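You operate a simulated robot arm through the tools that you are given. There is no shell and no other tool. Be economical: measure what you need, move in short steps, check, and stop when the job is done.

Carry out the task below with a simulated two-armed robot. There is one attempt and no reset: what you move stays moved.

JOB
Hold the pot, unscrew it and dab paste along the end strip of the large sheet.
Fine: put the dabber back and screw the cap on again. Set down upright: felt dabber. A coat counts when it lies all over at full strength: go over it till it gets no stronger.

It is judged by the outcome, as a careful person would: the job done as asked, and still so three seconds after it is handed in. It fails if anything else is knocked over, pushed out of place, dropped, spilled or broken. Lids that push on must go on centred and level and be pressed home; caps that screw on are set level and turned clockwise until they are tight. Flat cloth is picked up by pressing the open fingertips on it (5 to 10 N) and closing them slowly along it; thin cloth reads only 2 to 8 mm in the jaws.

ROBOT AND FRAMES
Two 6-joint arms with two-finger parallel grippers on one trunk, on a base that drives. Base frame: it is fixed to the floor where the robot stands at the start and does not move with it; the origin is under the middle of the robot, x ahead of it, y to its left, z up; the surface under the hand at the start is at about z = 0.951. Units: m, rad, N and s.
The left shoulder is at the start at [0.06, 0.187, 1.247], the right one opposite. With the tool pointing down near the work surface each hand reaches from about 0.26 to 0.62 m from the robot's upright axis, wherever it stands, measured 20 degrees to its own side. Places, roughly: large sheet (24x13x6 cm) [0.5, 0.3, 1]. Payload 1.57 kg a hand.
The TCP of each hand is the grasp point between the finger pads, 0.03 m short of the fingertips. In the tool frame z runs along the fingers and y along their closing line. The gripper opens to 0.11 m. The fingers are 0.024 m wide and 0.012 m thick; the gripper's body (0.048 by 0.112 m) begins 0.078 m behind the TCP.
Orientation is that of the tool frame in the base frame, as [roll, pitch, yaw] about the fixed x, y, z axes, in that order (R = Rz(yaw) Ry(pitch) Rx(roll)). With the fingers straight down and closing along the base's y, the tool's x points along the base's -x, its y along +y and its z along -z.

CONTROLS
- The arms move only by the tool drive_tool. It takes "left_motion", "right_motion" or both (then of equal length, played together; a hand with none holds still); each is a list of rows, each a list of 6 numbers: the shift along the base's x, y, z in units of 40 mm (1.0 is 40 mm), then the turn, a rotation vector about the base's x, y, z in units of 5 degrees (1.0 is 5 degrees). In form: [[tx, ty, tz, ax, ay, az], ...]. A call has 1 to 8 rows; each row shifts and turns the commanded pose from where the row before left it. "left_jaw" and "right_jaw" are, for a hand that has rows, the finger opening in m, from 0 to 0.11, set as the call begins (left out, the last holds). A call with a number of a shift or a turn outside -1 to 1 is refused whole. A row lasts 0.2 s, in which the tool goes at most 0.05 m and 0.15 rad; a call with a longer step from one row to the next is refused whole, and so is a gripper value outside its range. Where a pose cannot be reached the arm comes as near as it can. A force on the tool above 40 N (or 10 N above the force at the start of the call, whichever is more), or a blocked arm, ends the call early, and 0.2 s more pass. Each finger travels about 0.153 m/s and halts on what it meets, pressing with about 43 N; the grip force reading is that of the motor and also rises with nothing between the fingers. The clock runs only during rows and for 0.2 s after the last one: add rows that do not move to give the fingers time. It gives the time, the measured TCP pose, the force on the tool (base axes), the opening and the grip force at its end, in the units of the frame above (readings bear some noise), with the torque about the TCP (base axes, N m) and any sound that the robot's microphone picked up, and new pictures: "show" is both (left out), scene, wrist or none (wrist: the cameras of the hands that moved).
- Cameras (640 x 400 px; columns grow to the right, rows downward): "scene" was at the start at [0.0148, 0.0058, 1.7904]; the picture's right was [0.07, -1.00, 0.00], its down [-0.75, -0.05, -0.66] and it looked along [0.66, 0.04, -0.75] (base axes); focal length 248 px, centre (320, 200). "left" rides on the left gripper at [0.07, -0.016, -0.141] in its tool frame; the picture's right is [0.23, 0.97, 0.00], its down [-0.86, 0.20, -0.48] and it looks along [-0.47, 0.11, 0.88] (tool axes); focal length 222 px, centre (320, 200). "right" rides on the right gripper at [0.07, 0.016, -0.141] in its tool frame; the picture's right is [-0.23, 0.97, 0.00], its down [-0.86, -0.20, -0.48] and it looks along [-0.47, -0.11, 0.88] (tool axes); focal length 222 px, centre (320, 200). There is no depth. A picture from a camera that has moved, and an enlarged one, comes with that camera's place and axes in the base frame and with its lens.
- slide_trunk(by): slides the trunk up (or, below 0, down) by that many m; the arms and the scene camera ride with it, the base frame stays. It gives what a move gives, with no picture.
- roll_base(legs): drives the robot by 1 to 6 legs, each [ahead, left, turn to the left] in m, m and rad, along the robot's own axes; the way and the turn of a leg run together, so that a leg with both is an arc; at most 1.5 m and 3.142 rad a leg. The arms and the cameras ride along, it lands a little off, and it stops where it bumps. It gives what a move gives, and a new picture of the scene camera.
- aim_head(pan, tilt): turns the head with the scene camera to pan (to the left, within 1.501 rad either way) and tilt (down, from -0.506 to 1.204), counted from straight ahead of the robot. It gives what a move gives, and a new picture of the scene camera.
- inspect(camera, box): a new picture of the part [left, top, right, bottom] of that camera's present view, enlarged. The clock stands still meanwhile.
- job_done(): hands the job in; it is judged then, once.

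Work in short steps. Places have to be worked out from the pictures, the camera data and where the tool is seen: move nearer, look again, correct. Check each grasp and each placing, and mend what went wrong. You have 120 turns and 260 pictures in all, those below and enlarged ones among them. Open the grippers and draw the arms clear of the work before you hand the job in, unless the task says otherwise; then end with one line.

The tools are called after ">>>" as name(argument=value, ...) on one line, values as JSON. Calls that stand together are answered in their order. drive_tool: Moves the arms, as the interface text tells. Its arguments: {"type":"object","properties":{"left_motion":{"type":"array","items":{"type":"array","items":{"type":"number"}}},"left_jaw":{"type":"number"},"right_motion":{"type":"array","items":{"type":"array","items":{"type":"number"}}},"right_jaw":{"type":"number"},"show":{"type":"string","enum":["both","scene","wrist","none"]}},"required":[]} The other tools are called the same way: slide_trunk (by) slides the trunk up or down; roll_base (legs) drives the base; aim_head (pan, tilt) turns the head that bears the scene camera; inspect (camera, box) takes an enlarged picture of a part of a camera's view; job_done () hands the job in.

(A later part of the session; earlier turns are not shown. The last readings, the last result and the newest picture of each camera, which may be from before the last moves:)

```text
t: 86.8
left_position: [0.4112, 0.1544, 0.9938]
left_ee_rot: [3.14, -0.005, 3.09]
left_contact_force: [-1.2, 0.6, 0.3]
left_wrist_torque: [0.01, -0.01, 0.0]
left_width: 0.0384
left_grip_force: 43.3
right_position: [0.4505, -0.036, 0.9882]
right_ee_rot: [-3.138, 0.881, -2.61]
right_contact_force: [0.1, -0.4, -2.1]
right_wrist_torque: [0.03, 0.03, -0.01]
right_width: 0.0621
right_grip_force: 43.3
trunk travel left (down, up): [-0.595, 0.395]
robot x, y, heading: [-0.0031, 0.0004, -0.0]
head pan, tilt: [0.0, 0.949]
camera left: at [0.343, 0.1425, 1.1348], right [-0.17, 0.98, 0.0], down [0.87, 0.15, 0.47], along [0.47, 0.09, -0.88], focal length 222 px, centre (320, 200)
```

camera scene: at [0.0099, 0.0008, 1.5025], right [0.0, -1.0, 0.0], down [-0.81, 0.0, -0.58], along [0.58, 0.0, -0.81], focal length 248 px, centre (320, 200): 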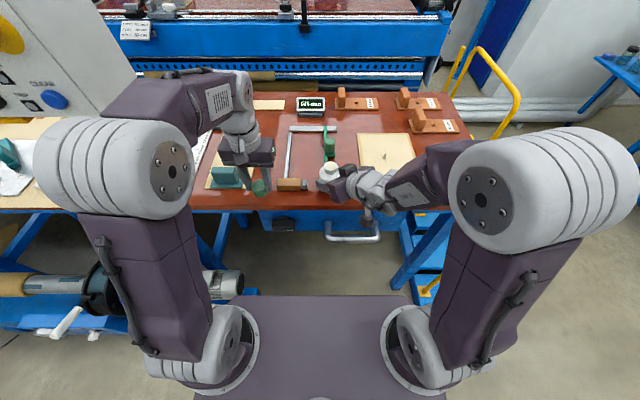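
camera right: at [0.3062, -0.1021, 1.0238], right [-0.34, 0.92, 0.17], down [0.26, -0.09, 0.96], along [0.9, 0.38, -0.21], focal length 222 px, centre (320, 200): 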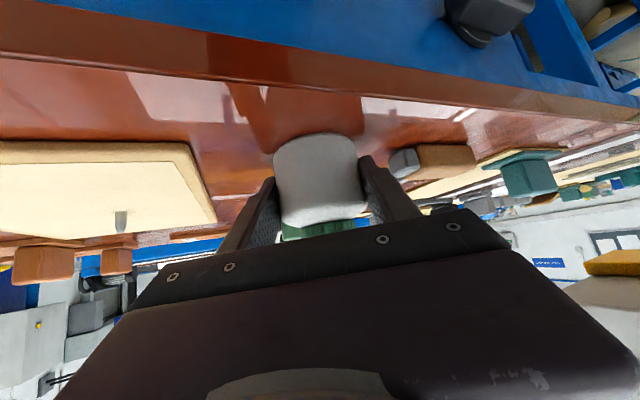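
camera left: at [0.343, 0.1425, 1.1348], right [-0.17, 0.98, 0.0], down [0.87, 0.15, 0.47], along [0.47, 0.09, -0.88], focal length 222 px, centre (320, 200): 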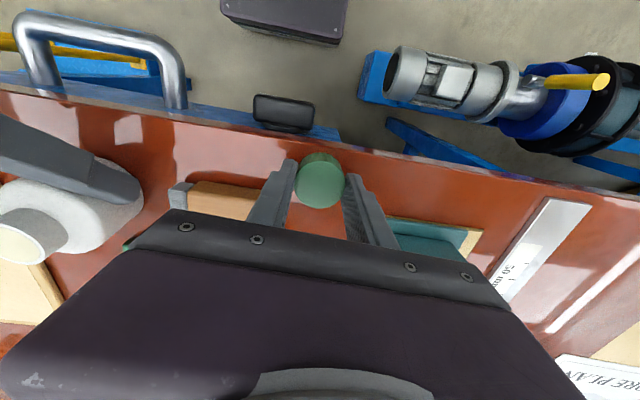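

No contact yet; continue in 2 mm steps.

>>> drive_tool(left_motion=[[0, 0, -0.05, 0, 0, 0], [0, 0, -0.05, 0, 0, 0], [0, 0, -0.04, 0, 0, 0], [0, 0, -0.04, 0, 0, 0], [0, 0, 0, 0, 0, 0]], show="none")

>>> inspect(camera="scene", box=[200, 150, 310, 220])

```text
t: 88.0
left_position: [0.4122, 0.1553, 0.9871]
left_ee_rot: [3.139, -0.002, 3.089]
left_contact_force: [8.0, 2.6, 35.8]
left_wrist_torque: [0.02, 0.13, -0.03]
left_width: 0.0383
left_grip_force: 42.6
right_position: [0.4466, -0.0375, 0.988]
right_ee_rot: [-3.136, 0.883, -2.612]
right_contact_force: [-0.8, 0.1, -1.6]
right_wrist_torque: [0.01, 0.03, 0.07]
right_width: 0.0621
right_grip_force: 43.2
trunk travel left (down, up): [-0.595, 0.395]
robot x, y, heading: [0.0009, -0.0014, 0.001]
head pan, tilt: [0.0, 0.949]
```

```text
5.71 times, centred on (255, 185) of scene
camera zoom: at [0.0077, -0.0003, 1.5027], right [0.0, -1.0, 0.0], down [-0.81, 0.0, -0.58], along [0.58, 0.0, -0.81], focal length 1414 px, centre (691, 286)
```

zoom: 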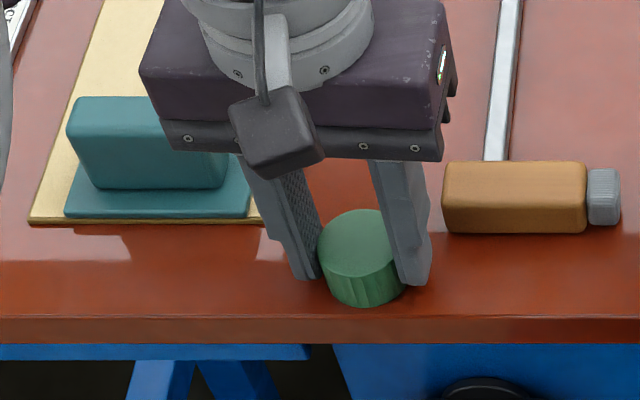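

Cap stands on the table (contact at TCP z≈0.989). Release and raise the hand clear.

>>> drive_tool(left_motion=[[0, 0, 0.05, 0, 0, 0], [0, 0, 0, 0, 0, 0]], left_jaw=0.058, show="none")

>>> drive_tool(left_motion=[[0, 0, 0.5, 0, 0, 0], [0, 0, 0.9, 0, 0, 0], [0, 0, 0.9, 0, 0, 0], [0, 0, 0.9, 0, 0, 0]], show="wrist")

```text
t: 88.6
left_position: [0.4116, 0.1559, 0.9871]
left_ee_rot: [3.138, -0.008, 3.086]
left_contact_force: [0.4, -0.1, 0.3]
left_wrist_torque: [-0.02, -0.01, -0.02]
left_width: 0.0578
left_grip_force: 0.0
right_position: [0.4501, -0.0372, 0.9876]
right_ee_rot: [-3.137, 0.882, -2.613]
right_contact_force: [1.2, 0.0, -0.5]
right_wrist_torque: [0.03, -0.1, 0.0]
right_width: 0.0623
right_grip_force: 43.1
trunk travel left (down, up): [-0.595, 0.395]
robot x, y, heading: [-0.003, -0.001, 0.0]
head pan, tilt: [0.0, 0.949]
```

```text
t: 89.6
left_position: [0.4103, 0.1552, 1.1158]
left_ee_rot: [3.136, -0.004, 3.087]
left_contact_force: [0.1, 0.4, -0.6]
left_wrist_torque: [0.03, -0.02, -0.03]
left_width: 0.0582
left_grip_force: 0.0
right_position: [0.4484, -0.0366, 0.9884]
right_ee_rot: [-3.136, 0.881, -2.612]
right_contact_force: [-0.1, -0.3, -1.0]
right_wrist_torque: [0.02, 0.04, 0.01]
right_width: 0.0621
right_grip_force: 42.9
trunk travel left (down, up): [-0.595, 0.395]
robot x, y, heading: [0.0023, -0.0017, 0.001]
head pan, tilt: [0.0, 0.949]
camera left: at [0.3418, 0.1423, 1.2584], right [-0.17, 0.98, 0.0], down [0.87, 0.15, 0.47], along [0.47, 0.09, -0.88], focal length 222 px, centre (320, 200)
```

left: 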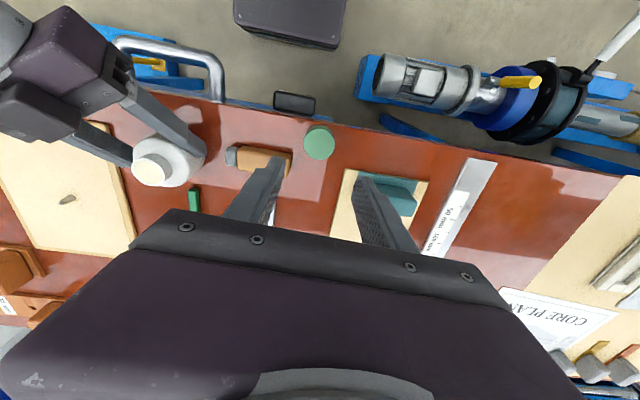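

Cap stands safely. Now the lying dabber (axis along y, centre ≈(0.447,0.08), felt end toward −y): I turn the left hand 90° to pick it top-down.

>>> drive_tool(left_motion=[[0.11, -0.22, 0, 0, 0, -1], [0.11, -0.22, 0, 0, 0, -1], [0.11, -0.22, 0, 0, 0, -1], [0.11, -0.22, 0, 0, 0, -1], [0.11, -0.22, 0, 0, 0, -1], [0.11, -0.22, 0, 0, 0, -1], [0.11, -0.22, 0, 0, 0, -1], [0.11, -0.22, 0, 0, 0, -1]], left_jaw=0.046, show="none")

>>> drive_tool(left_motion=[[0, 0, 0, 0, 0, -1], [0, 0, 0, 0, 0, -1], [0, 0, 0, 0, 0, -1], [0, 0, 0, 0, 0, -1], [0, 0, 0, 0, 0, -1], [0, 0, -0.3, 0, 0, -1], [0, 0, -0.5, 0, 0, -1], [0, 0, -0.5, 0, 0, -1]], show="none")

>>> drive_tool(left_motion=[[0, 0, -0.3, 0, 0, -0.7], [0, 0, 0, 0, 0, -0.7], [0, 0, 0, 0, 0, 0]], show="both")

```text
t: 91.4
left_position: [0.4483, 0.085, 1.115]
left_ee_rot: [3.138, -0.006, 2.389]
left_contact_force: [-0.1, 0.4, 0.5]
left_wrist_torque: [0.02, 0.0, 0.04]
left_width: 0.0462
left_grip_force: 0.2
right_position: [0.4487, -0.0362, 0.9887]
right_ee_rot: [-3.136, 0.883, -2.611]
right_contact_force: [0.7, 0.6, -0.7]
right_wrist_torque: [0.02, 0.0, 0.02]
right_width: 0.0625
right_grip_force: 43.0
trunk travel left (down, up): [-0.595, 0.395]
robot x, y, heading: [0.0019, 0.0, 0.002]
head pan, tilt: [0.0, 0.949]
```

```text
t: 93.2
left_position: [0.4477, 0.0845, 1.0636]
left_ee_rot: [3.139, -0.005, 1.689]
left_contact_force: [0.1, -0.7, 0.1]
left_wrist_torque: [0.03, 0.02, 0.0]
left_width: 0.0458
left_grip_force: 0.1
right_position: [0.4499, -0.0362, 0.9884]
right_ee_rot: [-3.136, 0.884, -2.61]
right_contact_force: [0.3, 0.0, -1.3]
right_wrist_torque: [0.02, 0.01, -0.01]
right_width: 0.0623
right_grip_force: 43.0
trunk travel left (down, up): [-0.595, 0.395]
robot x, y, heading: [0.0029, 0.0036, 0.001]
head pan, tilt: [0.0, 0.949]
```

```text
t: 94.0
left_position: [0.4479, 0.0852, 1.0521]
left_ee_rot: [3.141, -0.006, 1.569]
left_contact_force: [0.0, 0.3, -0.3]
left_wrist_torque: [-0.03, 0.01, 0.01]
left_width: 0.0459
left_grip_force: 0.1
right_position: [0.4493, -0.0366, 0.988]
right_ee_rot: [-3.137, 0.883, -2.611]
right_contact_force: [-0.1, -0.1, -2.0]
right_wrist_torque: [-0.01, 0.01, 0.03]
right_width: 0.0621
right_grip_force: 43.1
trunk travel left (down, up): [-0.595, 0.395]
robot x, y, heading: [-0.0023, -0.0045, -0.001]
head pan, tilt: [0.0, 0.949]
camera scene: at [0.0097, 0.0006, 1.5025], right [0.0, -1.0, 0.0], down [-0.81, 0.0, -0.58], along [0.58, 0.0, -0.81], focal length 248 px, centre (320, 200)
camera left: at [0.4312, 0.1538, 1.1937], right [0.97, 0.22, 0.0], down [0.2, -0.86, 0.47], along [0.11, -0.46, -0.88], focal length 222 px, centre (320, 200)
```

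scene: 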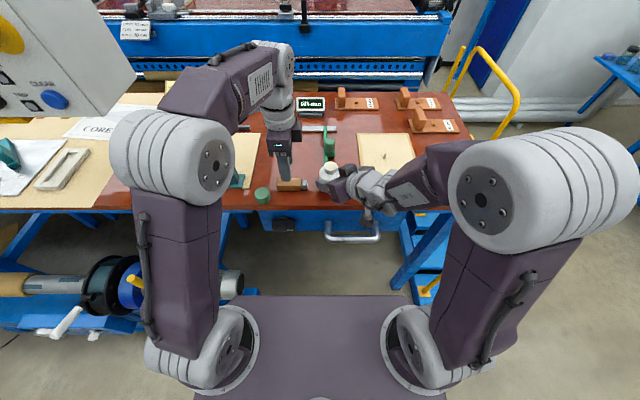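
left: 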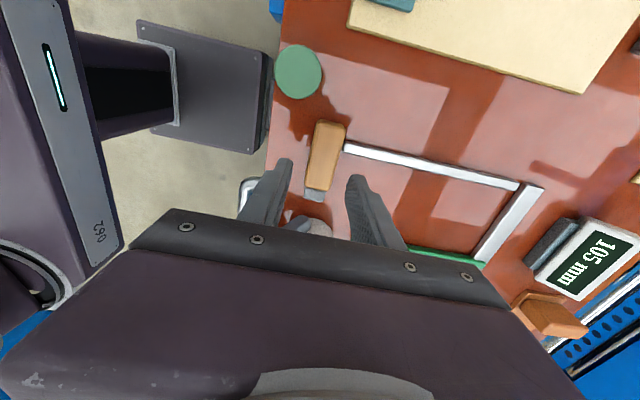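

The bar's end is near; I grip at y≈0.075, x≈0.4515 to keep the finger clear of it, and descend.

>>> drive_tool(left_motion=[[0.09, -0.25, 0, 0, 0, 0], [0, 0, -0.6, 0, 0, 0], [0, 0, -0.6, 0, 0, 0], [0, 0, -0.4, 0, 0, 0], [0, 0, 0, 0, 0, 0]], show="wrist")

```text
t: 95.2
left_position: [0.4511, 0.0747, 0.9883]
left_ee_rot: [3.137, -0.004, 1.57]
left_contact_force: [0.2, -0.4, 0.9]
left_wrist_torque: [0.0, 0.01, -0.02]
left_width: 0.0458
left_grip_force: 0.0
right_position: [0.449, -0.0366, 0.9879]
right_ee_rot: [-3.137, 0.883, -2.611]
right_contact_force: [0.2, 0.4, -1.4]
right_wrist_torque: [0.04, 0.01, 0.01]
right_width: 0.0621
right_grip_force: 43.0
trunk travel left (down, up): [-0.595, 0.395]
robot x, y, heading: [-0.0033, 0.0014, 0.0]
head pan, tilt: [0.0, 0.949]
camera left: at [0.4344, 0.1438, 1.1298], right [0.97, 0.23, 0.0], down [0.2, -0.86, 0.47], along [0.11, -0.46, -0.88], focal length 222 px, centre (320, 200)
```

left: 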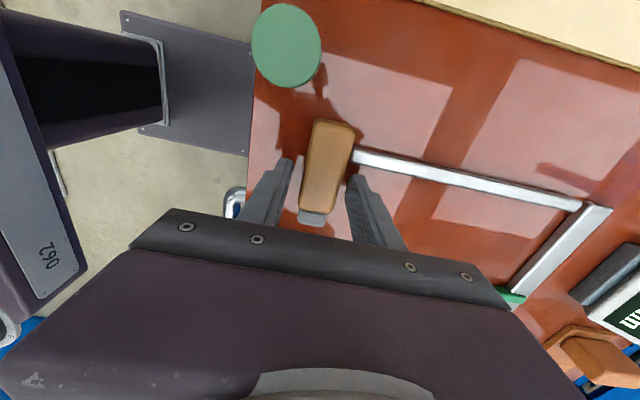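

Dabber between the fingers. Grip, lift, and turn it 90° so the felt end points away (+x).

>>> drive_tool(left_motion=[[0, 0, 0, 0, 0, 0], [0, 0, 0, 0, 0, 0], [0, 0, 0.4, 0, 0, 0], [0, 0, 0.6, 0, 0, 0], [0, 0, 0, 0, 0, 1], [0, 0, 0, 0, 0, 1], [0, 0, 0, 0, 0, 1], [0, 0, 0, 0, 0, 1]], left_jaw=0.01, show="none")

>>> drive_tool(left_motion=[[-0.05, 0, 0, 0, 0, 1], [-0.05, 0, 0, 0, 0, 1], [-0.05, 0, 0, 0, 0, 1], [-0.05, 0, 0, 0, 0, 1], [-0.05, 0, 0, 0, 0, 1], [-0.05, 0, 0, 0, 0, 1], [-0.05, 0, 0, 0, 0, 1], [-0.05, -0.07, 0, 0, 0, 1]], show="none")

>>> drive_tool(left_motion=[[0, 0, 0, 0, 0, 1], [0, 0, 0, 0, 0, 1], [0, 0, 0, 0, 0, 1], [0, 0, 0, 0, 0, 1], [0, 0, 0, 0, 0, 1], [0, 0, 0, 0, 0, 1], [0, 0, 0, 0, 0, 0]], show="both")

```text
t: 97.0
left_position: [0.4509, 0.0756, 1.0285]
left_ee_rot: [3.138, -0.007, 1.92]
left_contact_force: [0.3, 0.1, -0.4]
left_wrist_torque: [-0.02, -0.02, -0.02]
left_width: 0.0291
left_grip_force: 38.8
right_position: [0.4489, -0.0355, 0.9885]
right_ee_rot: [-3.137, 0.883, -2.611]
right_contact_force: [0.4, 0.0, -0.7]
right_wrist_torque: [-0.02, -0.03, 0.02]
right_width: 0.0618
right_grip_force: 43.1
trunk travel left (down, up): [-0.595, 0.395]
robot x, y, heading: [0.003, -0.003, 0.002]
head pan, tilt: [0.0, 0.949]
```

```text
t: 98.8
left_position: [0.4355, 0.072, 1.0287]
left_ee_rot: [3.138, -0.006, 2.619]
left_contact_force: [-1.3, 0.6, 0.1]
left_wrist_torque: [0.01, 0.0, 0.01]
left_width: 0.0287
left_grip_force: 38.6
right_position: [0.4501, -0.0378, 0.9875]
right_ee_rot: [-3.135, 0.883, -2.612]
right_contact_force: [-0.3, -1.3, -0.1]
right_wrist_torque: [0.03, -0.01, -0.01]
right_width: 0.062
right_grip_force: 43.3
trunk travel left (down, up): [-0.595, 0.395]
robot x, y, heading: [0.0006, -0.0013, -0.001]
head pan, tilt: [0.0, 0.949]
```

```text
t: 100.4
left_position: [0.4359, 0.0722, 1.0264]
left_ee_rot: [3.139, -0.007, 3.141]
left_contact_force: [-0.5, -0.3, -0.6]
left_wrist_torque: [-0.01, 0.02, -0.04]
left_width: 0.0288
left_grip_force: 38.3
right_position: [0.4492, -0.0365, 0.9877]
right_ee_rot: [-3.137, 0.882, -2.609]
right_contact_force: [-0.2, 0.0, -1.2]
right_wrist_torque: [0.01, 0.02, -0.02]
right_width: 0.0622
right_grip_force: 43.1
trunk travel left (down, up): [-0.595, 0.395]
robot x, y, heading: [-0.0, -0.0024, -0.003]
head pan, tilt: [0.0, 0.949]
camera scene: at [0.0096, 0.0005, 1.5025], right [0.0, -1.0, 0.0], down [-0.81, 0.0, -0.58], along [0.58, 0.0, -0.81], focal length 248 px, centre (320, 200)
camera left: at [0.3663, 0.056, 1.17], right [-0.23, 0.97, 0.0], down [0.86, 0.2, 0.47], along [0.46, 0.11, -0.88], focal length 222 px, centre (320, 200)
```

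scene: 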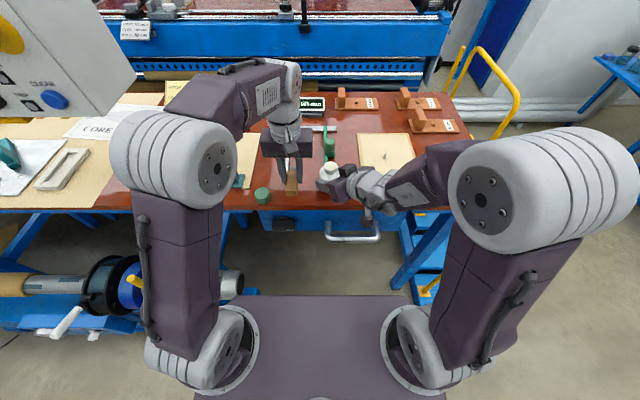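
left: 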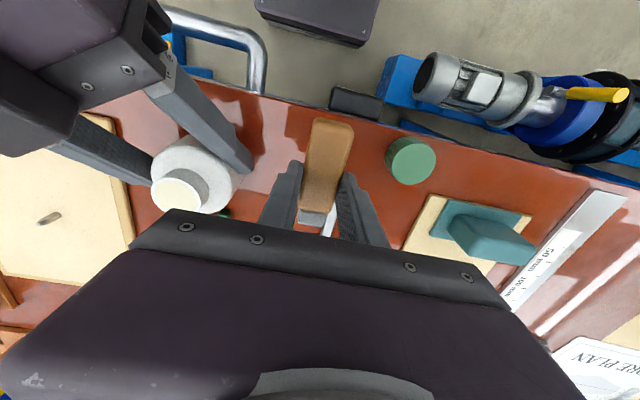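

Felt now points away. Lower it to the table, release and raise.

>>> drive_tool(left_motion=[[0, 0, -0.5, 0, 0, 0], [0, 0, -0.3, 0, 0, 0], [0, 0, -0.1, 0, 0, 0], [0, 0, -0.05, 0, 0, 0], [0, 0, 0, 0, 0, 0]], show="none")

>>> drive_tool(left_motion=[[0, 0, 0, 0, 0, 0], [0, 0, 0, 0, 0, 0]], left_jaw=0.052, show="none")

>>> drive_tool(left_motion=[[0, 0, 0.5, 0, 0, 0], [0, 0, 0.9, 0, 0, 0], [0, 0, 0.9, 0, 0, 0], [0, 0, 0, 0, 0, 0]], show="wrist")

>>> inspect(camera="scene", box=[220, 130, 380, 220])

```text
t: 101.6
left_position: [0.4363, 0.0731, 0.9901]
left_ee_rot: [3.137, -0.006, 3.141]
left_contact_force: [-0.4, 0.0, -0.9]
left_wrist_torque: [0.0, -0.01, -0.02]
left_width: 0.0289
left_grip_force: 38.5
right_position: [0.4494, -0.0366, 0.9887]
right_ee_rot: [-3.136, 0.883, -2.612]
right_contact_force: [0.0, -0.1, -1.0]
right_wrist_torque: [0.03, -0.01, -0.01]
right_width: 0.0623
right_grip_force: 43.1
trunk travel left (down, up): [-0.595, 0.395]
robot x, y, heading: [0.0019, 0.0006, -0.0]
head pan, tilt: [0.0, 0.949]
```

```text
t: 102.2
left_position: [0.4351, 0.073, 0.9896]
left_ee_rot: [3.137, -0.007, 3.14]
left_contact_force: [0.1, -0.4, -0.4]
left_wrist_torque: [-0.01, 0.02, 0.01]
left_width: 0.052
left_grip_force: 0.2
right_position: [0.4505, -0.0384, 0.9878]
right_ee_rot: [-3.137, 0.882, -2.612]
right_contact_force: [0.0, 0.6, -0.9]
right_wrist_torque: [0.0, 0.01, -0.01]
right_width: 0.0622
right_grip_force: 42.9
trunk travel left (down, up): [-0.595, 0.395]
robot x, y, heading: [0.0012, 0.0002, 0.001]
head pan, tilt: [0.0, 0.949]
```

```text
t: 103.2
left_position: [0.4347, 0.0731, 1.0815]
left_ee_rot: [3.139, -0.006, 3.141]
left_contact_force: [-0.6, 0.7, 0.4]
left_wrist_torque: [0.0, -0.06, 0.02]
left_width: 0.0519
left_grip_force: 0.1
right_position: [0.4505, -0.0362, 0.987]
right_ee_rot: [-3.135, 0.883, -2.612]
right_contact_force: [-0.5, -1.1, -0.7]
right_wrist_torque: [0.03, 0.01, 0.02]
right_width: 0.0622
right_grip_force: 43.0
trunk travel left (down, up): [-0.595, 0.395]
robot x, y, heading: [0.0005, -0.0006, -0.003]
head pan, tilt: [0.0, 0.949]
camera left: at [0.3666, 0.0562, 1.2238], right [-0.23, 0.97, 0.0], down [0.86, 0.2, 0.47], along [0.46, 0.11, -0.88], focal length 222 px, centre (320, 200)
```

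left: 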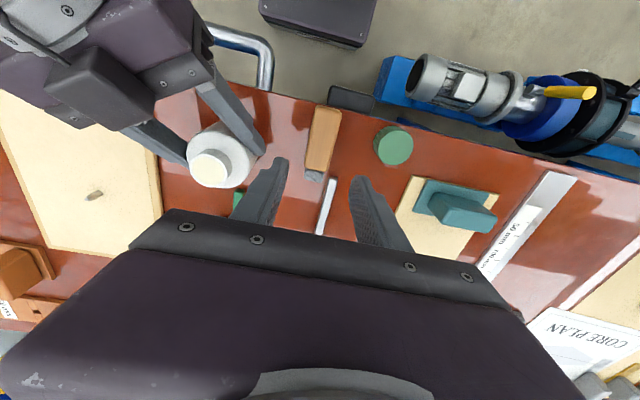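

```text
4.00 times, centred on (300, 175) of scene
camera zoom: at [0.0096, 0.0006, 1.5025], right [0.0, -1.0, 0.0], down [-0.81, 0.0, -0.58], along [0.58, 0.0, -0.81], focal length 990 px, centre (400, 300)
```

zoom: 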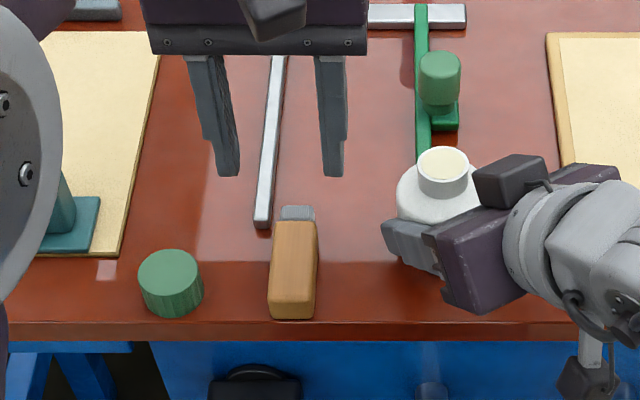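

Dabber lies along x (felt end x≈0.478, tail 0.388, y≈0.074). I tilt the left hand forward 45° to pick it so that a later roll brings the felt down; testing reach first at height.

>>> drive_tool(left_motion=[[-0.05, 0, 0, 0, -1, 0], [-0.05, 0, 0, 0, -1, 0], [-0.05, 0, 0, 0, -1, 0], [-0.05, 0, 0, 0, -1, 0], [-0.05, 0, 0, 0, -1, 0], [-0.05, 0, 0, 0, -1, 0], [-0.05, 0, 0, 0, -1, 0], [-0.05, 0, 0, 0, -1, 0]], show="none")

>>> drive_tool(left_motion=[[-0.1, 0, -0.2, 0, -1, 0], [-0.1, 0, -0.3, 0, 0, 0], [-0.1, 0, -0.3, 0, 0, 0], [0, 0, 0, 0, 0, 0]], show="both")

```text
t: 105.0
left_position: [0.419, 0.0727, 1.0821]
left_ee_rot: [3.139, 0.696, 3.14]
left_contact_force: [-0.4, 0.2, 0.4]
left_wrist_torque: [0.01, 0.01, 0.0]
left_width: 0.052
left_grip_force: 0.0
right_position: [0.45, -0.0359, 0.9882]
right_ee_rot: [-3.134, 0.883, -2.61]
right_contact_force: [0.0, 0.5, -1.9]
right_wrist_torque: [0.02, -0.01, 0.02]
right_width: 0.0621
right_grip_force: 42.9
trunk travel left (down, up): [-0.595, 0.395]
robot x, y, heading: [0.0021, 0.0035, 0.001]
head pan, tilt: [0.0, 0.949]
```

```text
t: 106.0
left_position: [0.4082, 0.0728, 1.0498]
left_ee_rot: [3.137, 0.778, 3.139]
left_contact_force: [0.1, 0.3, -0.4]
left_wrist_torque: [0.03, 0.05, -0.01]
left_width: 0.0518
left_grip_force: 0.1
right_position: [0.4492, -0.0359, 0.9879]
right_ee_rot: [-3.135, 0.882, -2.61]
right_contact_force: [-0.1, 0.4, -0.7]
right_wrist_torque: [-0.04, -0.03, 0.0]
right_width: 0.0623
right_grip_force: 43.0
trunk travel left (down, up): [-0.595, 0.395]
robot x, y, heading: [-0.0008, 0.0026, 0.002]
head pan, tilt: [0.0, 0.949]
camera scene: at [0.0096, 0.0006, 1.5025], right [0.0, -1.0, 0.0], down [-0.81, 0.0, -0.58], along [0.58, 0.0, -0.81], focal length 248 px, centre (320, 200)
camera left: at [0.2588, 0.0565, 1.102], right [-0.16, 0.97, -0.16], down [0.27, 0.2, 0.94], along [0.95, 0.11, -0.3], focal length 222 px, centre (320, 200)
```

scene: 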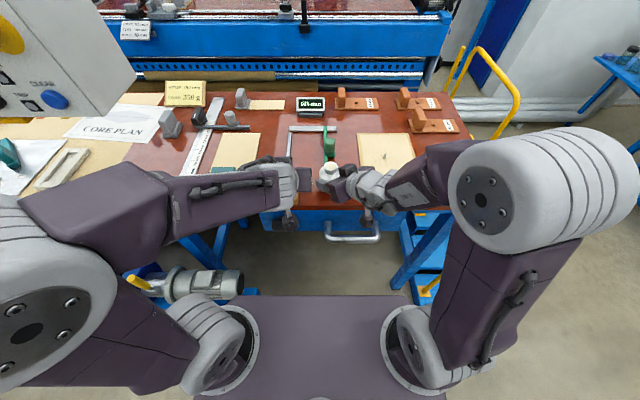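
left: 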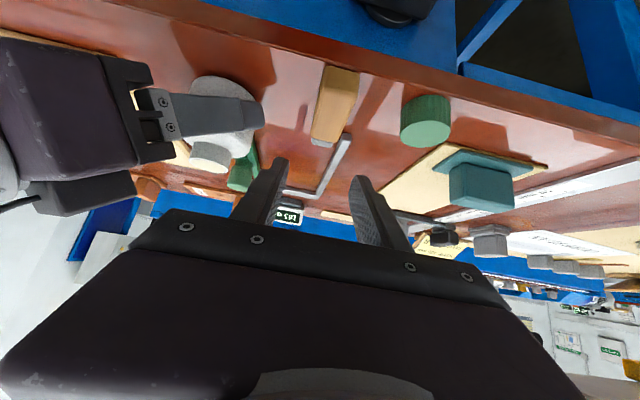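

Reachable. Descend with the tilted hand so the tips straddle the dabber.

>>> drive_tool(left_motion=[[0, 0.03, -0.5, 0, 0, 0], [0, 0, -0.5, 0, 0, 0], [0, 0, -0.4, 0, 0, 0], [0, 0, -0.23, 0, 0, 0], [0, 0, 0, 0, 0, 0]], show="both")

```text
t: 107.2
left_position: [0.4074, 0.0731, 0.9844]
left_ee_rot: [3.134, 0.777, 3.139]
left_contact_force: [-0.7, -0.1, -0.2]
left_wrist_torque: [0.03, -0.02, -0.01]
left_width: 0.052
left_grip_force: 0.0
right_position: [0.4496, -0.0365, 0.9878]
right_ee_rot: [-3.136, 0.885, -2.612]
right_contact_force: [0.0, -0.2, -0.2]
right_wrist_torque: [-0.02, -0.01, 0.02]
right_width: 0.0624
right_grip_force: 42.8
trunk travel left (down, up): [-0.595, 0.395]
robot x, y, heading: [-0.0058, 0.0057, 0.002]
head pan, tilt: [0.0, 0.949]
camera scene: at [0.0096, 0.0006, 1.5025], right [0.0, -1.0, 0.0], down [-0.81, 0.0, -0.58], along [0.58, 0.0, -0.81], focal length 248 px, centre (320, 200)
camera left: at [0.258, 0.0575, 1.0366], right [-0.16, 0.97, -0.16], down [0.27, 0.2, 0.94], along [0.95, 0.11, -0.3], focal length 222 px, centre (320, 200)
```

scene: 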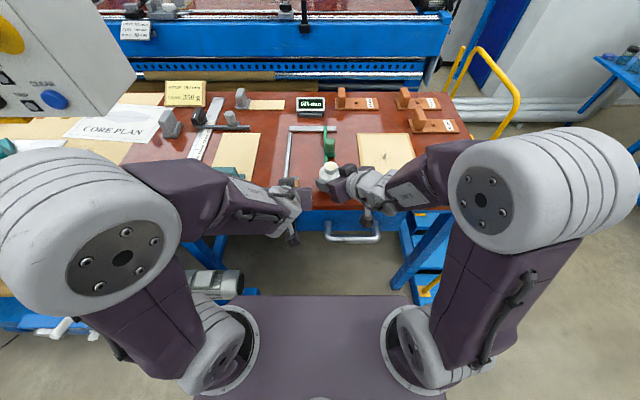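
left: 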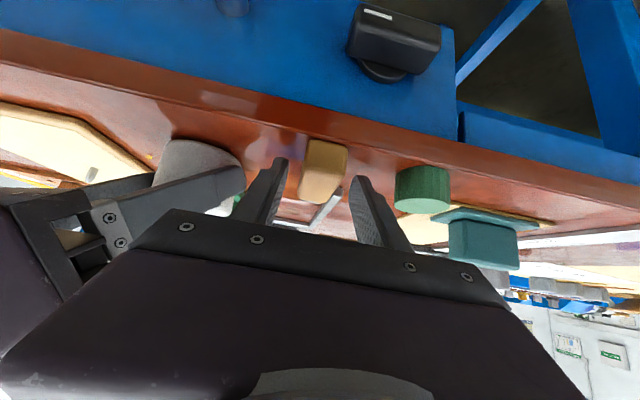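

Dabber between the tips. Grip, lift 12 cm, and start rolling about the tool axis (clockwise) to bring the felt end down.

>>> drive_tool(left_motion=[[0, 0, 0, 0, 0, 0], [0, 0, 0, 0, 0, 0], [0, 0, 0.4, 0, 0, 0], [0.2, 0, 0.7, 0, 0, 0], [0.2, 0, 0.7, 0, 0, 0], [0.2, 0, 0.7, 0, 0, 0], [0.2, 0, 0.5, 0, 0, 0]], left_jaw=0.01, show="wrist")

>>> drive_tool(left_motion=[[0, 0, 0, 0.707, 0, -0.707], [0, 0, 0, 0.707, 0, -0.707], [0, 0, 0, 0.707, 0, -0.707], [0, 0, 0, 0.707, 0, -0.707], [0, 0, 0, 0.707, 0, -0.707], [0, 0, 0, 0.707, 0, -0.707], [0, 0, 0, 0.707, 0, -0.707], [0, 0, 0, 0.707, 0, -0.707]], show="none")

>>> drive_tool(left_motion=[[0, 0, 0, 0.707, 0, -0.707], [0, 0, 0, 0.707, 0, -0.707], [0, 0, 0, 0.707, 0, -0.707], [0, 0, 0, 0.707, 0, -0.707], [0, 0, 0, 0.707, 0, -0.707], [0, 0, 0, 0.707, 0, -0.707], [0, 0, 0, 0.707, 0, -0.707], [0, 0, 0, 0.707, 0, -0.707]], show="scene")

```text
t: 108.8
left_position: [0.4383, 0.0734, 1.1053]
left_ee_rot: [3.138, 0.781, 3.142]
left_contact_force: [-0.1, 0.0, -0.3]
left_wrist_torque: [-0.01, -0.02, 0.0]
left_width: 0.0287
left_grip_force: 38.9
right_position: [0.4487, -0.0369, 0.9878]
right_ee_rot: [-3.137, 0.884, -2.611]
right_contact_force: [-0.5, -0.4, -0.2]
right_wrist_torque: [0.05, -0.01, 0.03]
right_width: 0.0623
right_grip_force: 43.2
trunk travel left (down, up): [-0.595, 0.395]
robot x, y, heading: [-0.0033, 0.0018, -0.003]
head pan, tilt: [0.0, 0.949]
camera left: at [0.2905, 0.0576, 1.1573], right [-0.16, 0.97, -0.16], down [0.27, 0.2, 0.94], along [0.95, 0.11, -0.3], focal length 222 px, centre (320, 200)
```

left: 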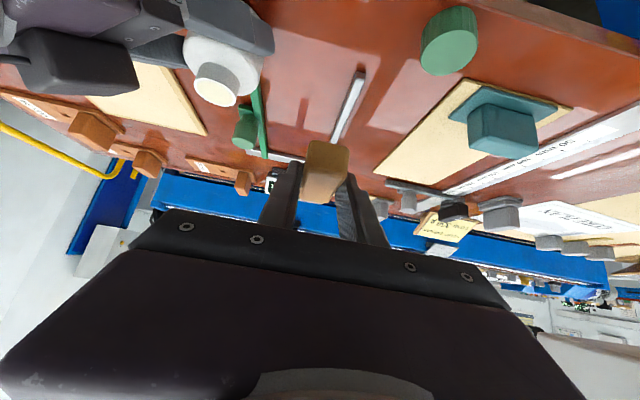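

```text
t: 110.6
left_position: [0.4384, 0.0737, 1.1052]
left_ee_rot: [2.566, 0.564, 2.272]
left_contact_force: [-0.8, -0.1, -0.4]
left_wrist_torque: [0.01, -0.03, -0.03]
left_width: 0.0289
left_grip_force: 38.6
right_position: [0.4492, -0.0366, 0.9883]
right_ee_rot: [-3.137, 0.883, -2.61]
right_contact_force: [-0.3, 0.5, -1.0]
right_wrist_torque: [0.04, 0.02, 0.01]
right_width: 0.0621
right_grip_force: 43.3
trunk travel left (down, up): [-0.595, 0.395]
robot x, y, heading: [0.002, 0.0023, 0.001]
head pan, tilt: [0.0, 0.949]
```

```text
t: 112.4
left_position: [0.4388, 0.0732, 1.104]
left_ee_rot: [2.36, 0.12, 1.699]
left_contact_force: [0.8, -0.2, -0.4]
left_wrist_torque: [0.0, 0.0, 0.0]
left_width: 0.0287
left_grip_force: 38.3
right_position: [0.4495, -0.0365, 0.987]
right_ee_rot: [-3.136, 0.885, -2.611]
right_contact_force: [-0.2, -0.1, -1.3]
right_wrist_torque: [0.04, -0.01, 0.0]
right_width: 0.062
right_grip_force: 43.4
trunk travel left (down, up): [-0.595, 0.395]
robot x, y, heading: [0.0013, 0.0008, 0.002]
head pan, tilt: [0.0, 0.949]
camera scene: at [0.0096, 0.0006, 1.5025], right [0.0, -1.0, 0.0], down [-0.81, 0.0, -0.58], along [0.58, 0.0, -0.81], focal length 248 px, centre (320, 200)
```

scene: 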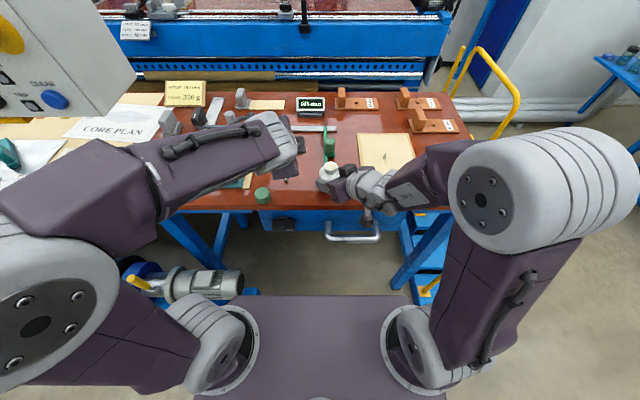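

80° done without trouble; continue the remaining 100°.

>>> drive_tool(left_motion=[[0, 0, 0, 0.707, 0, -0.707], [0, 0, 0, 0.707, 0, -0.707], [0, 0, 0, 0.707, 0, -0.707], [0, 0, 0, 0.707, 0, -0.707], [0, 0, 0, 0.707, 0, -0.707], [0, 0, 0, 0.707, 0, -0.707], [0, 0, 0, 0.707, 0, -0.707], [0, 0, 0, 0.707, 0, -0.707]], show="none")

>>> drive_tool(left_motion=[[0, 0, 0, 0.707, 0, -0.707], [0, 0, 0, 0.707, 0, -0.707], [0, 0, 0, 0.707, 0, -0.707], [0, 0, 0, 0.707, 0, -0.707], [0, 0, 0, 0.707, 0, -0.707], [0, 0, 0, 0.707, 0, -0.707], [0, 0, 0, 0.707, 0, -0.707], [0, 0, 0, 0.707, 0, -0.707]], show="none")

>>> drive_tool(left_motion=[[0, 0, 0, 0.707, 0, -0.707], [0, 0, 0, 0.707, 0, -0.707], [0, 0, 0, 0.707, 0, -0.707], [0, 0, 0, 0.707, 0, -0.707], [0, 0, 0, 0, 0, 0]], show="both")

>>> inspect(camera="scene", box=[220, 90, 380, 220])

```text
t: 114.2
left_position: [0.4384, 0.0735, 1.1045]
left_ee_rot: [2.425, -0.366, 1.187]
left_contact_force: [0.0, -0.7, -1.1]
left_wrist_torque: [-0.03, 0.0, 0.01]
left_width: 0.0288
left_grip_force: 39.0
right_position: [0.4488, -0.0377, 0.9884]
right_ee_rot: [-3.136, 0.883, -2.611]
right_contact_force: [-0.3, 0.0, -0.8]
right_wrist_torque: [0.0, -0.02, 0.0]
right_width: 0.0619
right_grip_force: 43.5
trunk travel left (down, up): [-0.595, 0.395]
robot x, y, heading: [-0.0003, -0.0013, 0.004]
head pan, tilt: [0.0, 0.949]
```

```text
t: 116.0
left_position: [0.4395, 0.0732, 1.1039]
left_ee_rot: [2.806, -0.733, 0.479]
left_contact_force: [-0.2, -0.3, -0.1]
left_wrist_torque: [0.03, 0.02, -0.03]
left_width: 0.0289
left_grip_force: 38.3
right_position: [0.4497, -0.037, 0.9877]
right_ee_rot: [-3.137, 0.883, -2.611]
right_contact_force: [0.8, 0.5, -0.7]
right_wrist_torque: [0.02, -0.01, 0.04]
right_width: 0.0622
right_grip_force: 43.1
trunk travel left (down, up): [-0.595, 0.395]
robot x, y, heading: [-0.0018, -0.0005, -0.004]
head pan, tilt: [0.0, 0.949]
```

```text
t: 117.2
left_position: [0.4388, 0.0728, 1.1043]
left_ee_rot: [3.137, -0.791, 0.004]
left_contact_force: [0.4, -0.6, 0.2]
left_wrist_torque: [-0.02, -0.01, 0.01]
left_width: 0.0289
left_grip_force: 38.7
right_position: [0.4479, -0.0371, 0.9871]
right_ee_rot: [-3.137, 0.883, -2.611]
right_contact_force: [0.0, 0.9, -0.7]
right_wrist_torque: [0.0, -0.01, 0.0]
right_width: 0.062
right_grip_force: 43.0
trunk travel left (down, up): [-0.595, 0.395]
robot x, y, heading: [0.0008, -0.0014, -0.001]
head pan, tilt: [0.0, 0.949]
camera scene: at [0.0095, 0.0006, 1.5025], right [0.0, -1.0, 0.0], down [-0.81, 0.0, -0.58], along [0.58, 0.0, -0.81], focal length 248 px, centre (320, 200)
camera left: at [0.3877, 0.0908, 1.2538], right [0.16, -0.97, 0.16], down [-0.94, -0.2, -0.27], along [0.3, -0.11, -0.95], focal length 222 px, centre (320, 200)
```

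scene: 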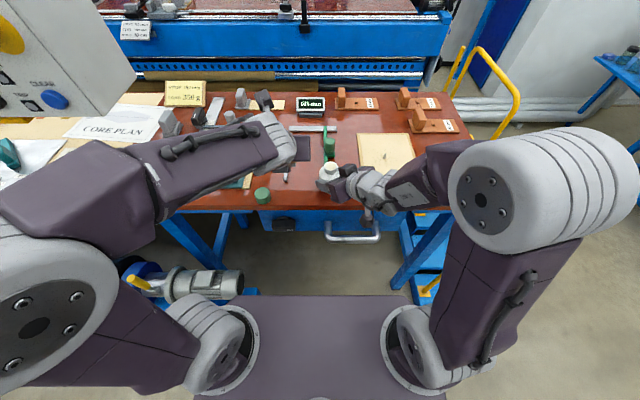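
left: 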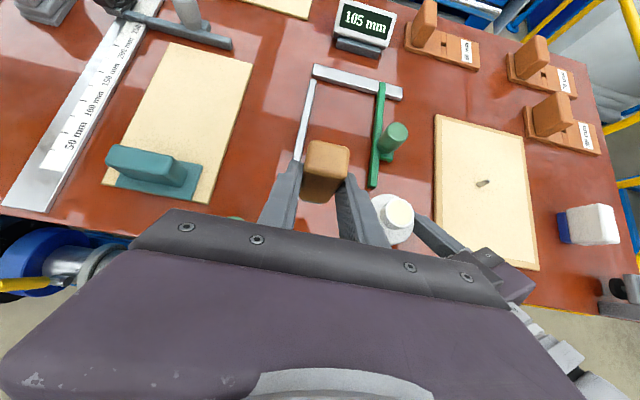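

```text
3.08 times, centred on (300, 155) of scene
camera zoom: at [0.0095, 0.0006, 1.5025], right [0.0, -1.0, 0.0], down [-0.81, 0.0, -0.58], along [0.58, 0.0, -0.81], focal length 762 px, centre (382, 338)
```

zoom: 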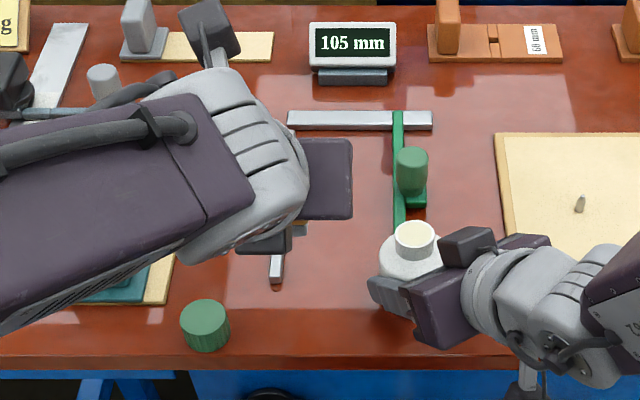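

The dabber is now upright in the left hand, felt down (felt end ≈18 mm ahead and 71 mm below the TCP). I bring it over the pot opening ≈(0.462,-0.026), staying high.

>>> drive_tool(left_motion=[[0, 0, 0.4, 0, 0, 0], [0, -0.3, 0.4, 0, 0, 0], [0.02, -0.6, 0, 0, 0, 0], [0.05, -0.8, 0, 0, 0, 0], [0.05, -0.78, 0, 0, 0, 0], [0, 0, -0.3, 0, 0, 0], [0, 0, 0, 0, 0, 0]], show="both")

>>> inspect(camera="scene", box=[290, 120, 390, 210])

>>> inspect(camera="right", box=[200, 100, 440, 260])

```text
t: 118.8
left_position: [0.4419, -0.0258, 1.1242]
left_ee_rot: [3.137, -0.79, 0.003]
left_contact_force: [1.1, -0.1, -0.7]
left_wrist_torque: [-0.01, 0.01, 0.03]
left_width: 0.0289
left_grip_force: 38.9
right_position: [0.4497, -0.037, 0.9875]
right_ee_rot: [-3.136, 0.883, -2.611]
right_contact_force: [-0.5, -0.2, -1.9]
right_wrist_torque: [0.03, -0.02, 0.03]
right_width: 0.0621
right_grip_force: 43.1
trunk travel left (down, up): [-0.595, 0.395]
robot x, y, heading: [0.0009, -0.001, 0.006]
head pan, tilt: [0.0, 0.949]
camera scene: at [0.0096, 0.0005, 1.5025], right [0.0, -1.0, 0.0], down [-0.81, 0.0, -0.58], along [0.58, 0.0, -0.81], focal length 248 px, centre (320, 200)
camera left: at [0.3918, -0.0095, 1.2737], right [0.16, -0.97, 0.17], down [-0.94, -0.2, -0.27], along [0.3, -0.11, -0.95], focal length 222 px, centre (320, 200)
```

scene: 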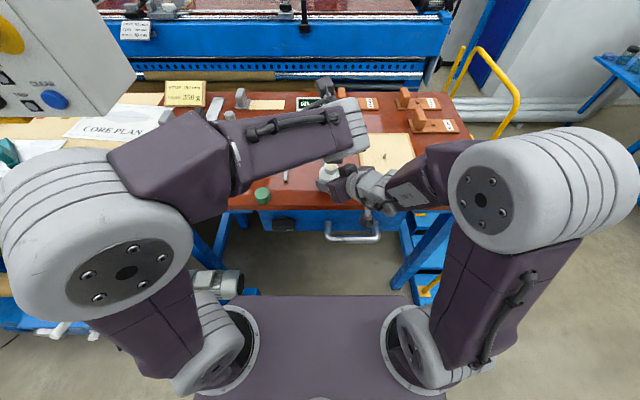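
left: 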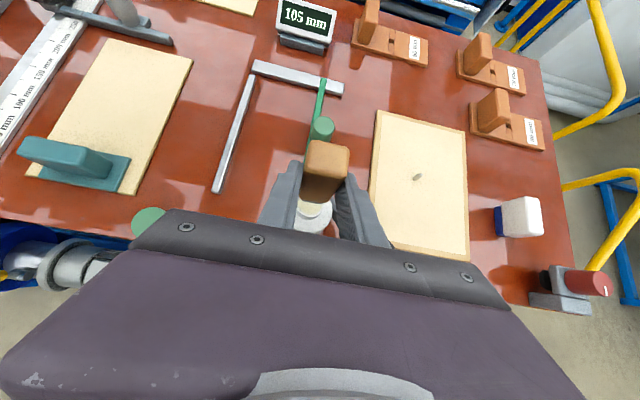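

```text
4.44 times, centred on (340, 165) of scene
camera zoom: at [0.0096, 0.0005, 1.5025], right [0.0, -1.0, 0.0], down [-0.81, 0.0, -0.58], along [0.58, 0.0, -0.81], focal length 1100 px, centre (231, 356)
```

zoom: 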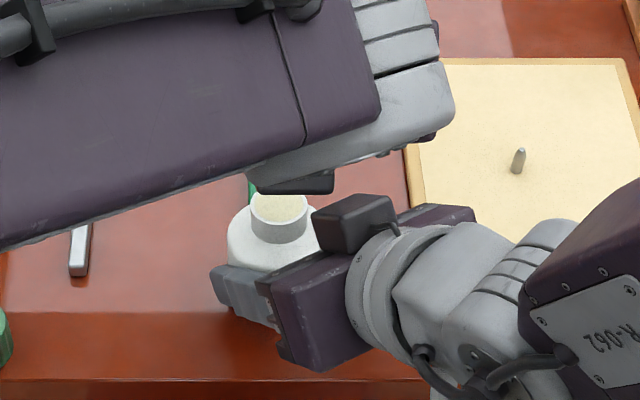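

```text
2.50 times, centred on (320, 180) of right
camera zoom: at [0.308, -0.0989, 1.0239], right [-0.36, 0.92, 0.17], down [0.25, -0.08, 0.97], along [0.9, 0.4, -0.2], focal length 555 px, centre (320, 250)
```

zoom: 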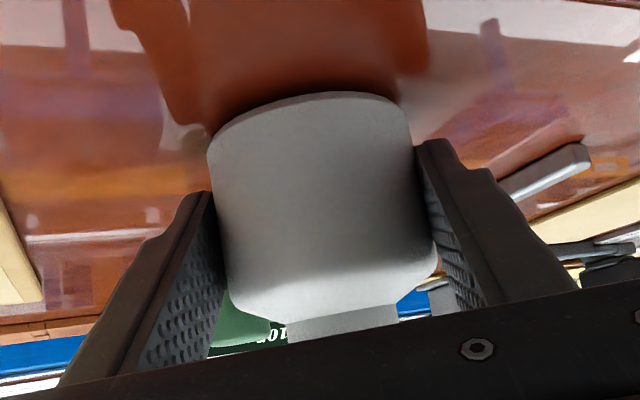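

Dabber is centred above the opening. I lower it gently into the paste, watching for contact.

>>> drive_tool(left_motion=[[0, -0.01, -0.15, 0, 0, 0], [0, 0, -0.15, 0, 0, 0], [0, 0, -0.08, 0, 0, 0], [0, 0, -0.06, 0, 0, 0], [0, 0, 0, 0, 0, 0]], show="wrist")

>>> inspect(camera="left", box=[260, 120, 400, 240])

```text
t: 120.0
left_position: [0.444, -0.0264, 1.1062]
left_ee_rot: [3.136, -0.791, 0.005]
left_contact_force: [-0.2, -0.4, -0.9]
left_wrist_torque: [0.0, 0.02, 0.01]
left_width: 0.0289
left_grip_force: 38.7
right_position: [0.4493, -0.0364, 0.9879]
right_ee_rot: [-3.137, 0.884, -2.611]
right_contact_force: [1.3, 0.9, -0.4]
right_wrist_torque: [0.03, -0.05, 0.01]
right_width: 0.0623
right_grip_force: 42.6
trunk travel left (down, up): [-0.595, 0.395]
robot x, y, heading: [0.0016, -0.0014, 0.005]
head pan, tilt: [0.0, 0.949]
camera left: at [0.3923, -0.0089, 1.2561], right [0.16, -0.97, 0.17], down [-0.94, -0.2, -0.27], along [0.3, -0.11, -0.95], focal length 222 px, centre (320, 200)
```

left: 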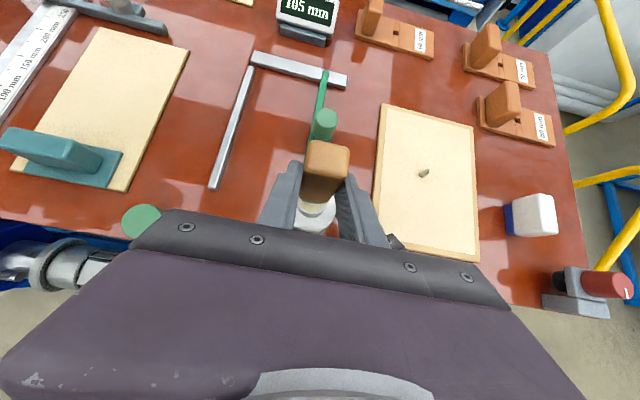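

```text
3.33 times, centred on (330, 180) of left
camera zoom: at [0.3923, -0.0089, 1.2561], right [0.16, -0.97, 0.17], down [-0.94, -0.2, -0.27], along [0.3, -0.11, -0.95], focal length 740 px, centre (287, 267)
```

zoom: 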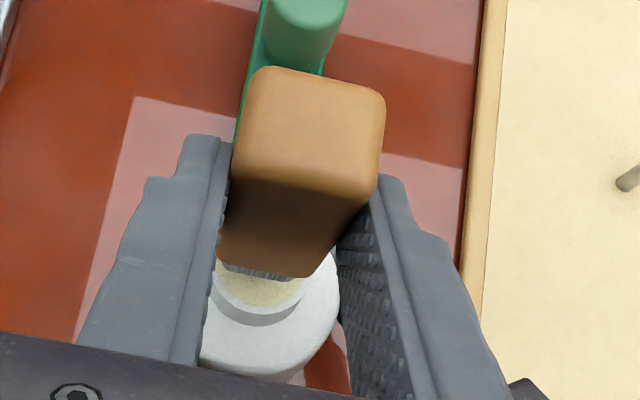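

The felt sits about 9 mm too far forward over the opening. I shift back by 9 mm and look again.

>>> drive_tool(left_motion=[[-0.22, 0, 0.05, 0, 0, 0], [0, 0, 0, 0, 0, 0]], show="none")

>>> inspect(camera="left", box=[260, 120, 400, 240])

>>> inspect(camera="scene", box=[300, 130, 380, 200])

```text
t: 120.6
left_position: [0.4345, -0.027, 1.1094]
left_ee_rot: [3.137, -0.794, 0.005]
left_contact_force: [0.3, -0.9, 0.3]
left_wrist_torque: [-0.02, 0.02, -0.04]
left_width: 0.0289
left_grip_force: 38.7
right_position: [0.4498, -0.0365, 0.9878]
right_ee_rot: [-3.136, 0.883, -2.612]
right_contact_force: [-0.5, 0.6, -0.4]
right_wrist_torque: [0.03, 0.0, -0.01]
right_width: 0.062
right_grip_force: 42.8
trunk travel left (down, up): [-0.595, 0.395]
robot x, y, heading: [-0.0024, 0.0013, 0.001]
head pan, tilt: [0.0, 0.949]
```

```text
3.33 times, centred on (330, 180) of left
camera zoom: at [0.3833, -0.009, 1.2586], right [0.16, -0.97, 0.17], down [-0.94, -0.2, -0.27], along [0.3, -0.11, -0.95], focal length 740 px, centre (287, 267)
```

zoom: 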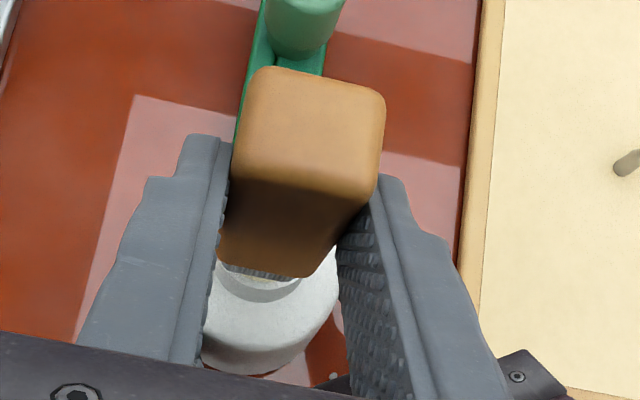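

```text
5.71 times, centred on (340, 165) of scene
camera zoom: at [0.0095, 0.0005, 1.5025], right [0.0, -1.0, 0.0], down [-0.81, 0.0, -0.58], along [0.58, 0.0, -0.81], focal length 1414 px, centre (206, 400)
```

zoom: 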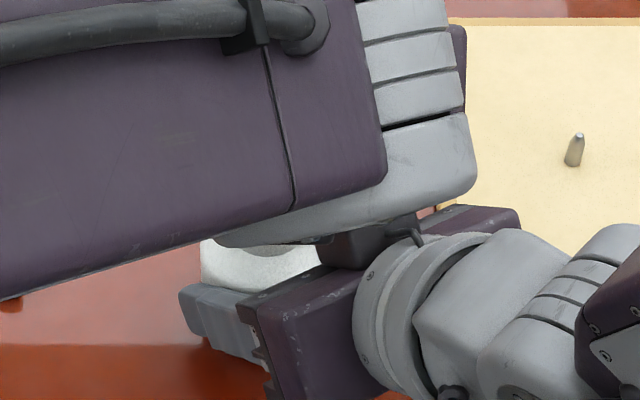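

Aligned now. Lower in small steps until the felt meets the paste.

>>> drive_tool(left_motion=[[0, 0, -0.08, 0, 0, 0], [0, 0, -0.05, 0, 0, 0], [0, 0, -0.05, 0, 0, 0], [0, 0, -0.05, 0, 0, 0], [0, 0, 0, 0, 0, 0]], show="none")

>>> inspect(camera="left", box=[260, 120, 400, 240])

```text
t: 121.8
left_position: [0.4354, -0.0266, 1.1001]
left_ee_rot: [3.134, -0.792, 0.006]
left_contact_force: [-0.6, -0.2, -0.9]
left_wrist_torque: [-0.03, 0.01, 0.03]
left_width: 0.0289
left_grip_force: 39.0
right_position: [0.4485, -0.0361, 0.9878]
right_ee_rot: [-3.137, 0.882, -2.611]
right_contact_force: [0.4, -0.1, -0.6]
right_wrist_torque: [0.01, 0.0, 0.01]
right_width: 0.0623
right_grip_force: 42.9
trunk travel left (down, up): [-0.595, 0.395]
robot x, y, heading: [0.0015, 0.0038, -0.001]
head pan, tilt: [0.0, 0.949]
```

```text
3.33 times, centred on (330, 180) of left
camera zoom: at [0.3834, -0.009, 1.249], right [0.16, -0.97, 0.17], down [-0.94, -0.2, -0.27], along [0.3, -0.11, -0.95], focal length 740 px, centre (287, 267)
```

zoom: 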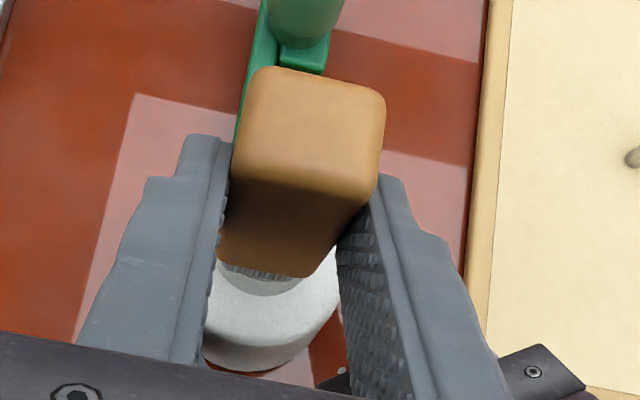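

Still no contact; continue down.

>>> drive_tool(left_motion=[[0, 0, -0.05, 0, 0, 0], [0, 0, -0.05, 0, 0, 0], [0, 0, -0.05, 0, 0, 0], [0, 0, -0.05, 0, 0, 0], [0, 0, 0, 0, 0, 0]], show="none")

>>> inspect(camera="left", box=[260, 120, 400, 240])

```text
t: 123.0
left_position: [0.4355, -0.026, 1.0942]
left_ee_rot: [3.131, -0.796, 0.005]
left_contact_force: [-3.1, 1.3, 37.2]
left_wrist_torque: [-0.15, -0.22, 0.0]
left_width: 0.0288
left_grip_force: 39.4
right_position: [0.4496, -0.0378, 0.9878]
right_ee_rot: [-3.134, 0.881, -2.611]
right_contact_force: [12.5, -1.8, -18.0]
right_wrist_torque: [0.55, -0.91, -0.16]
right_width: 0.0623
right_grip_force: 43.1
trunk travel left (down, up): [-0.595, 0.395]
robot x, y, heading: [0.0013, -0.0001, 0.0]
head pan, tilt: [0.0, 0.949]
```

```text
3.33 times, centred on (330, 180) of left
camera zoom: at [0.3831, -0.0089, 1.2432], right [0.16, -0.97, 0.17], down [-0.94, -0.2, -0.28], along [0.3, -0.12, -0.95], focal length 740 px, centre (287, 267)
```

zoom: 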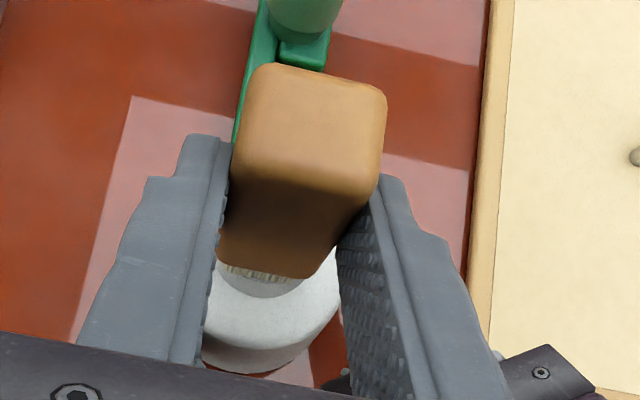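

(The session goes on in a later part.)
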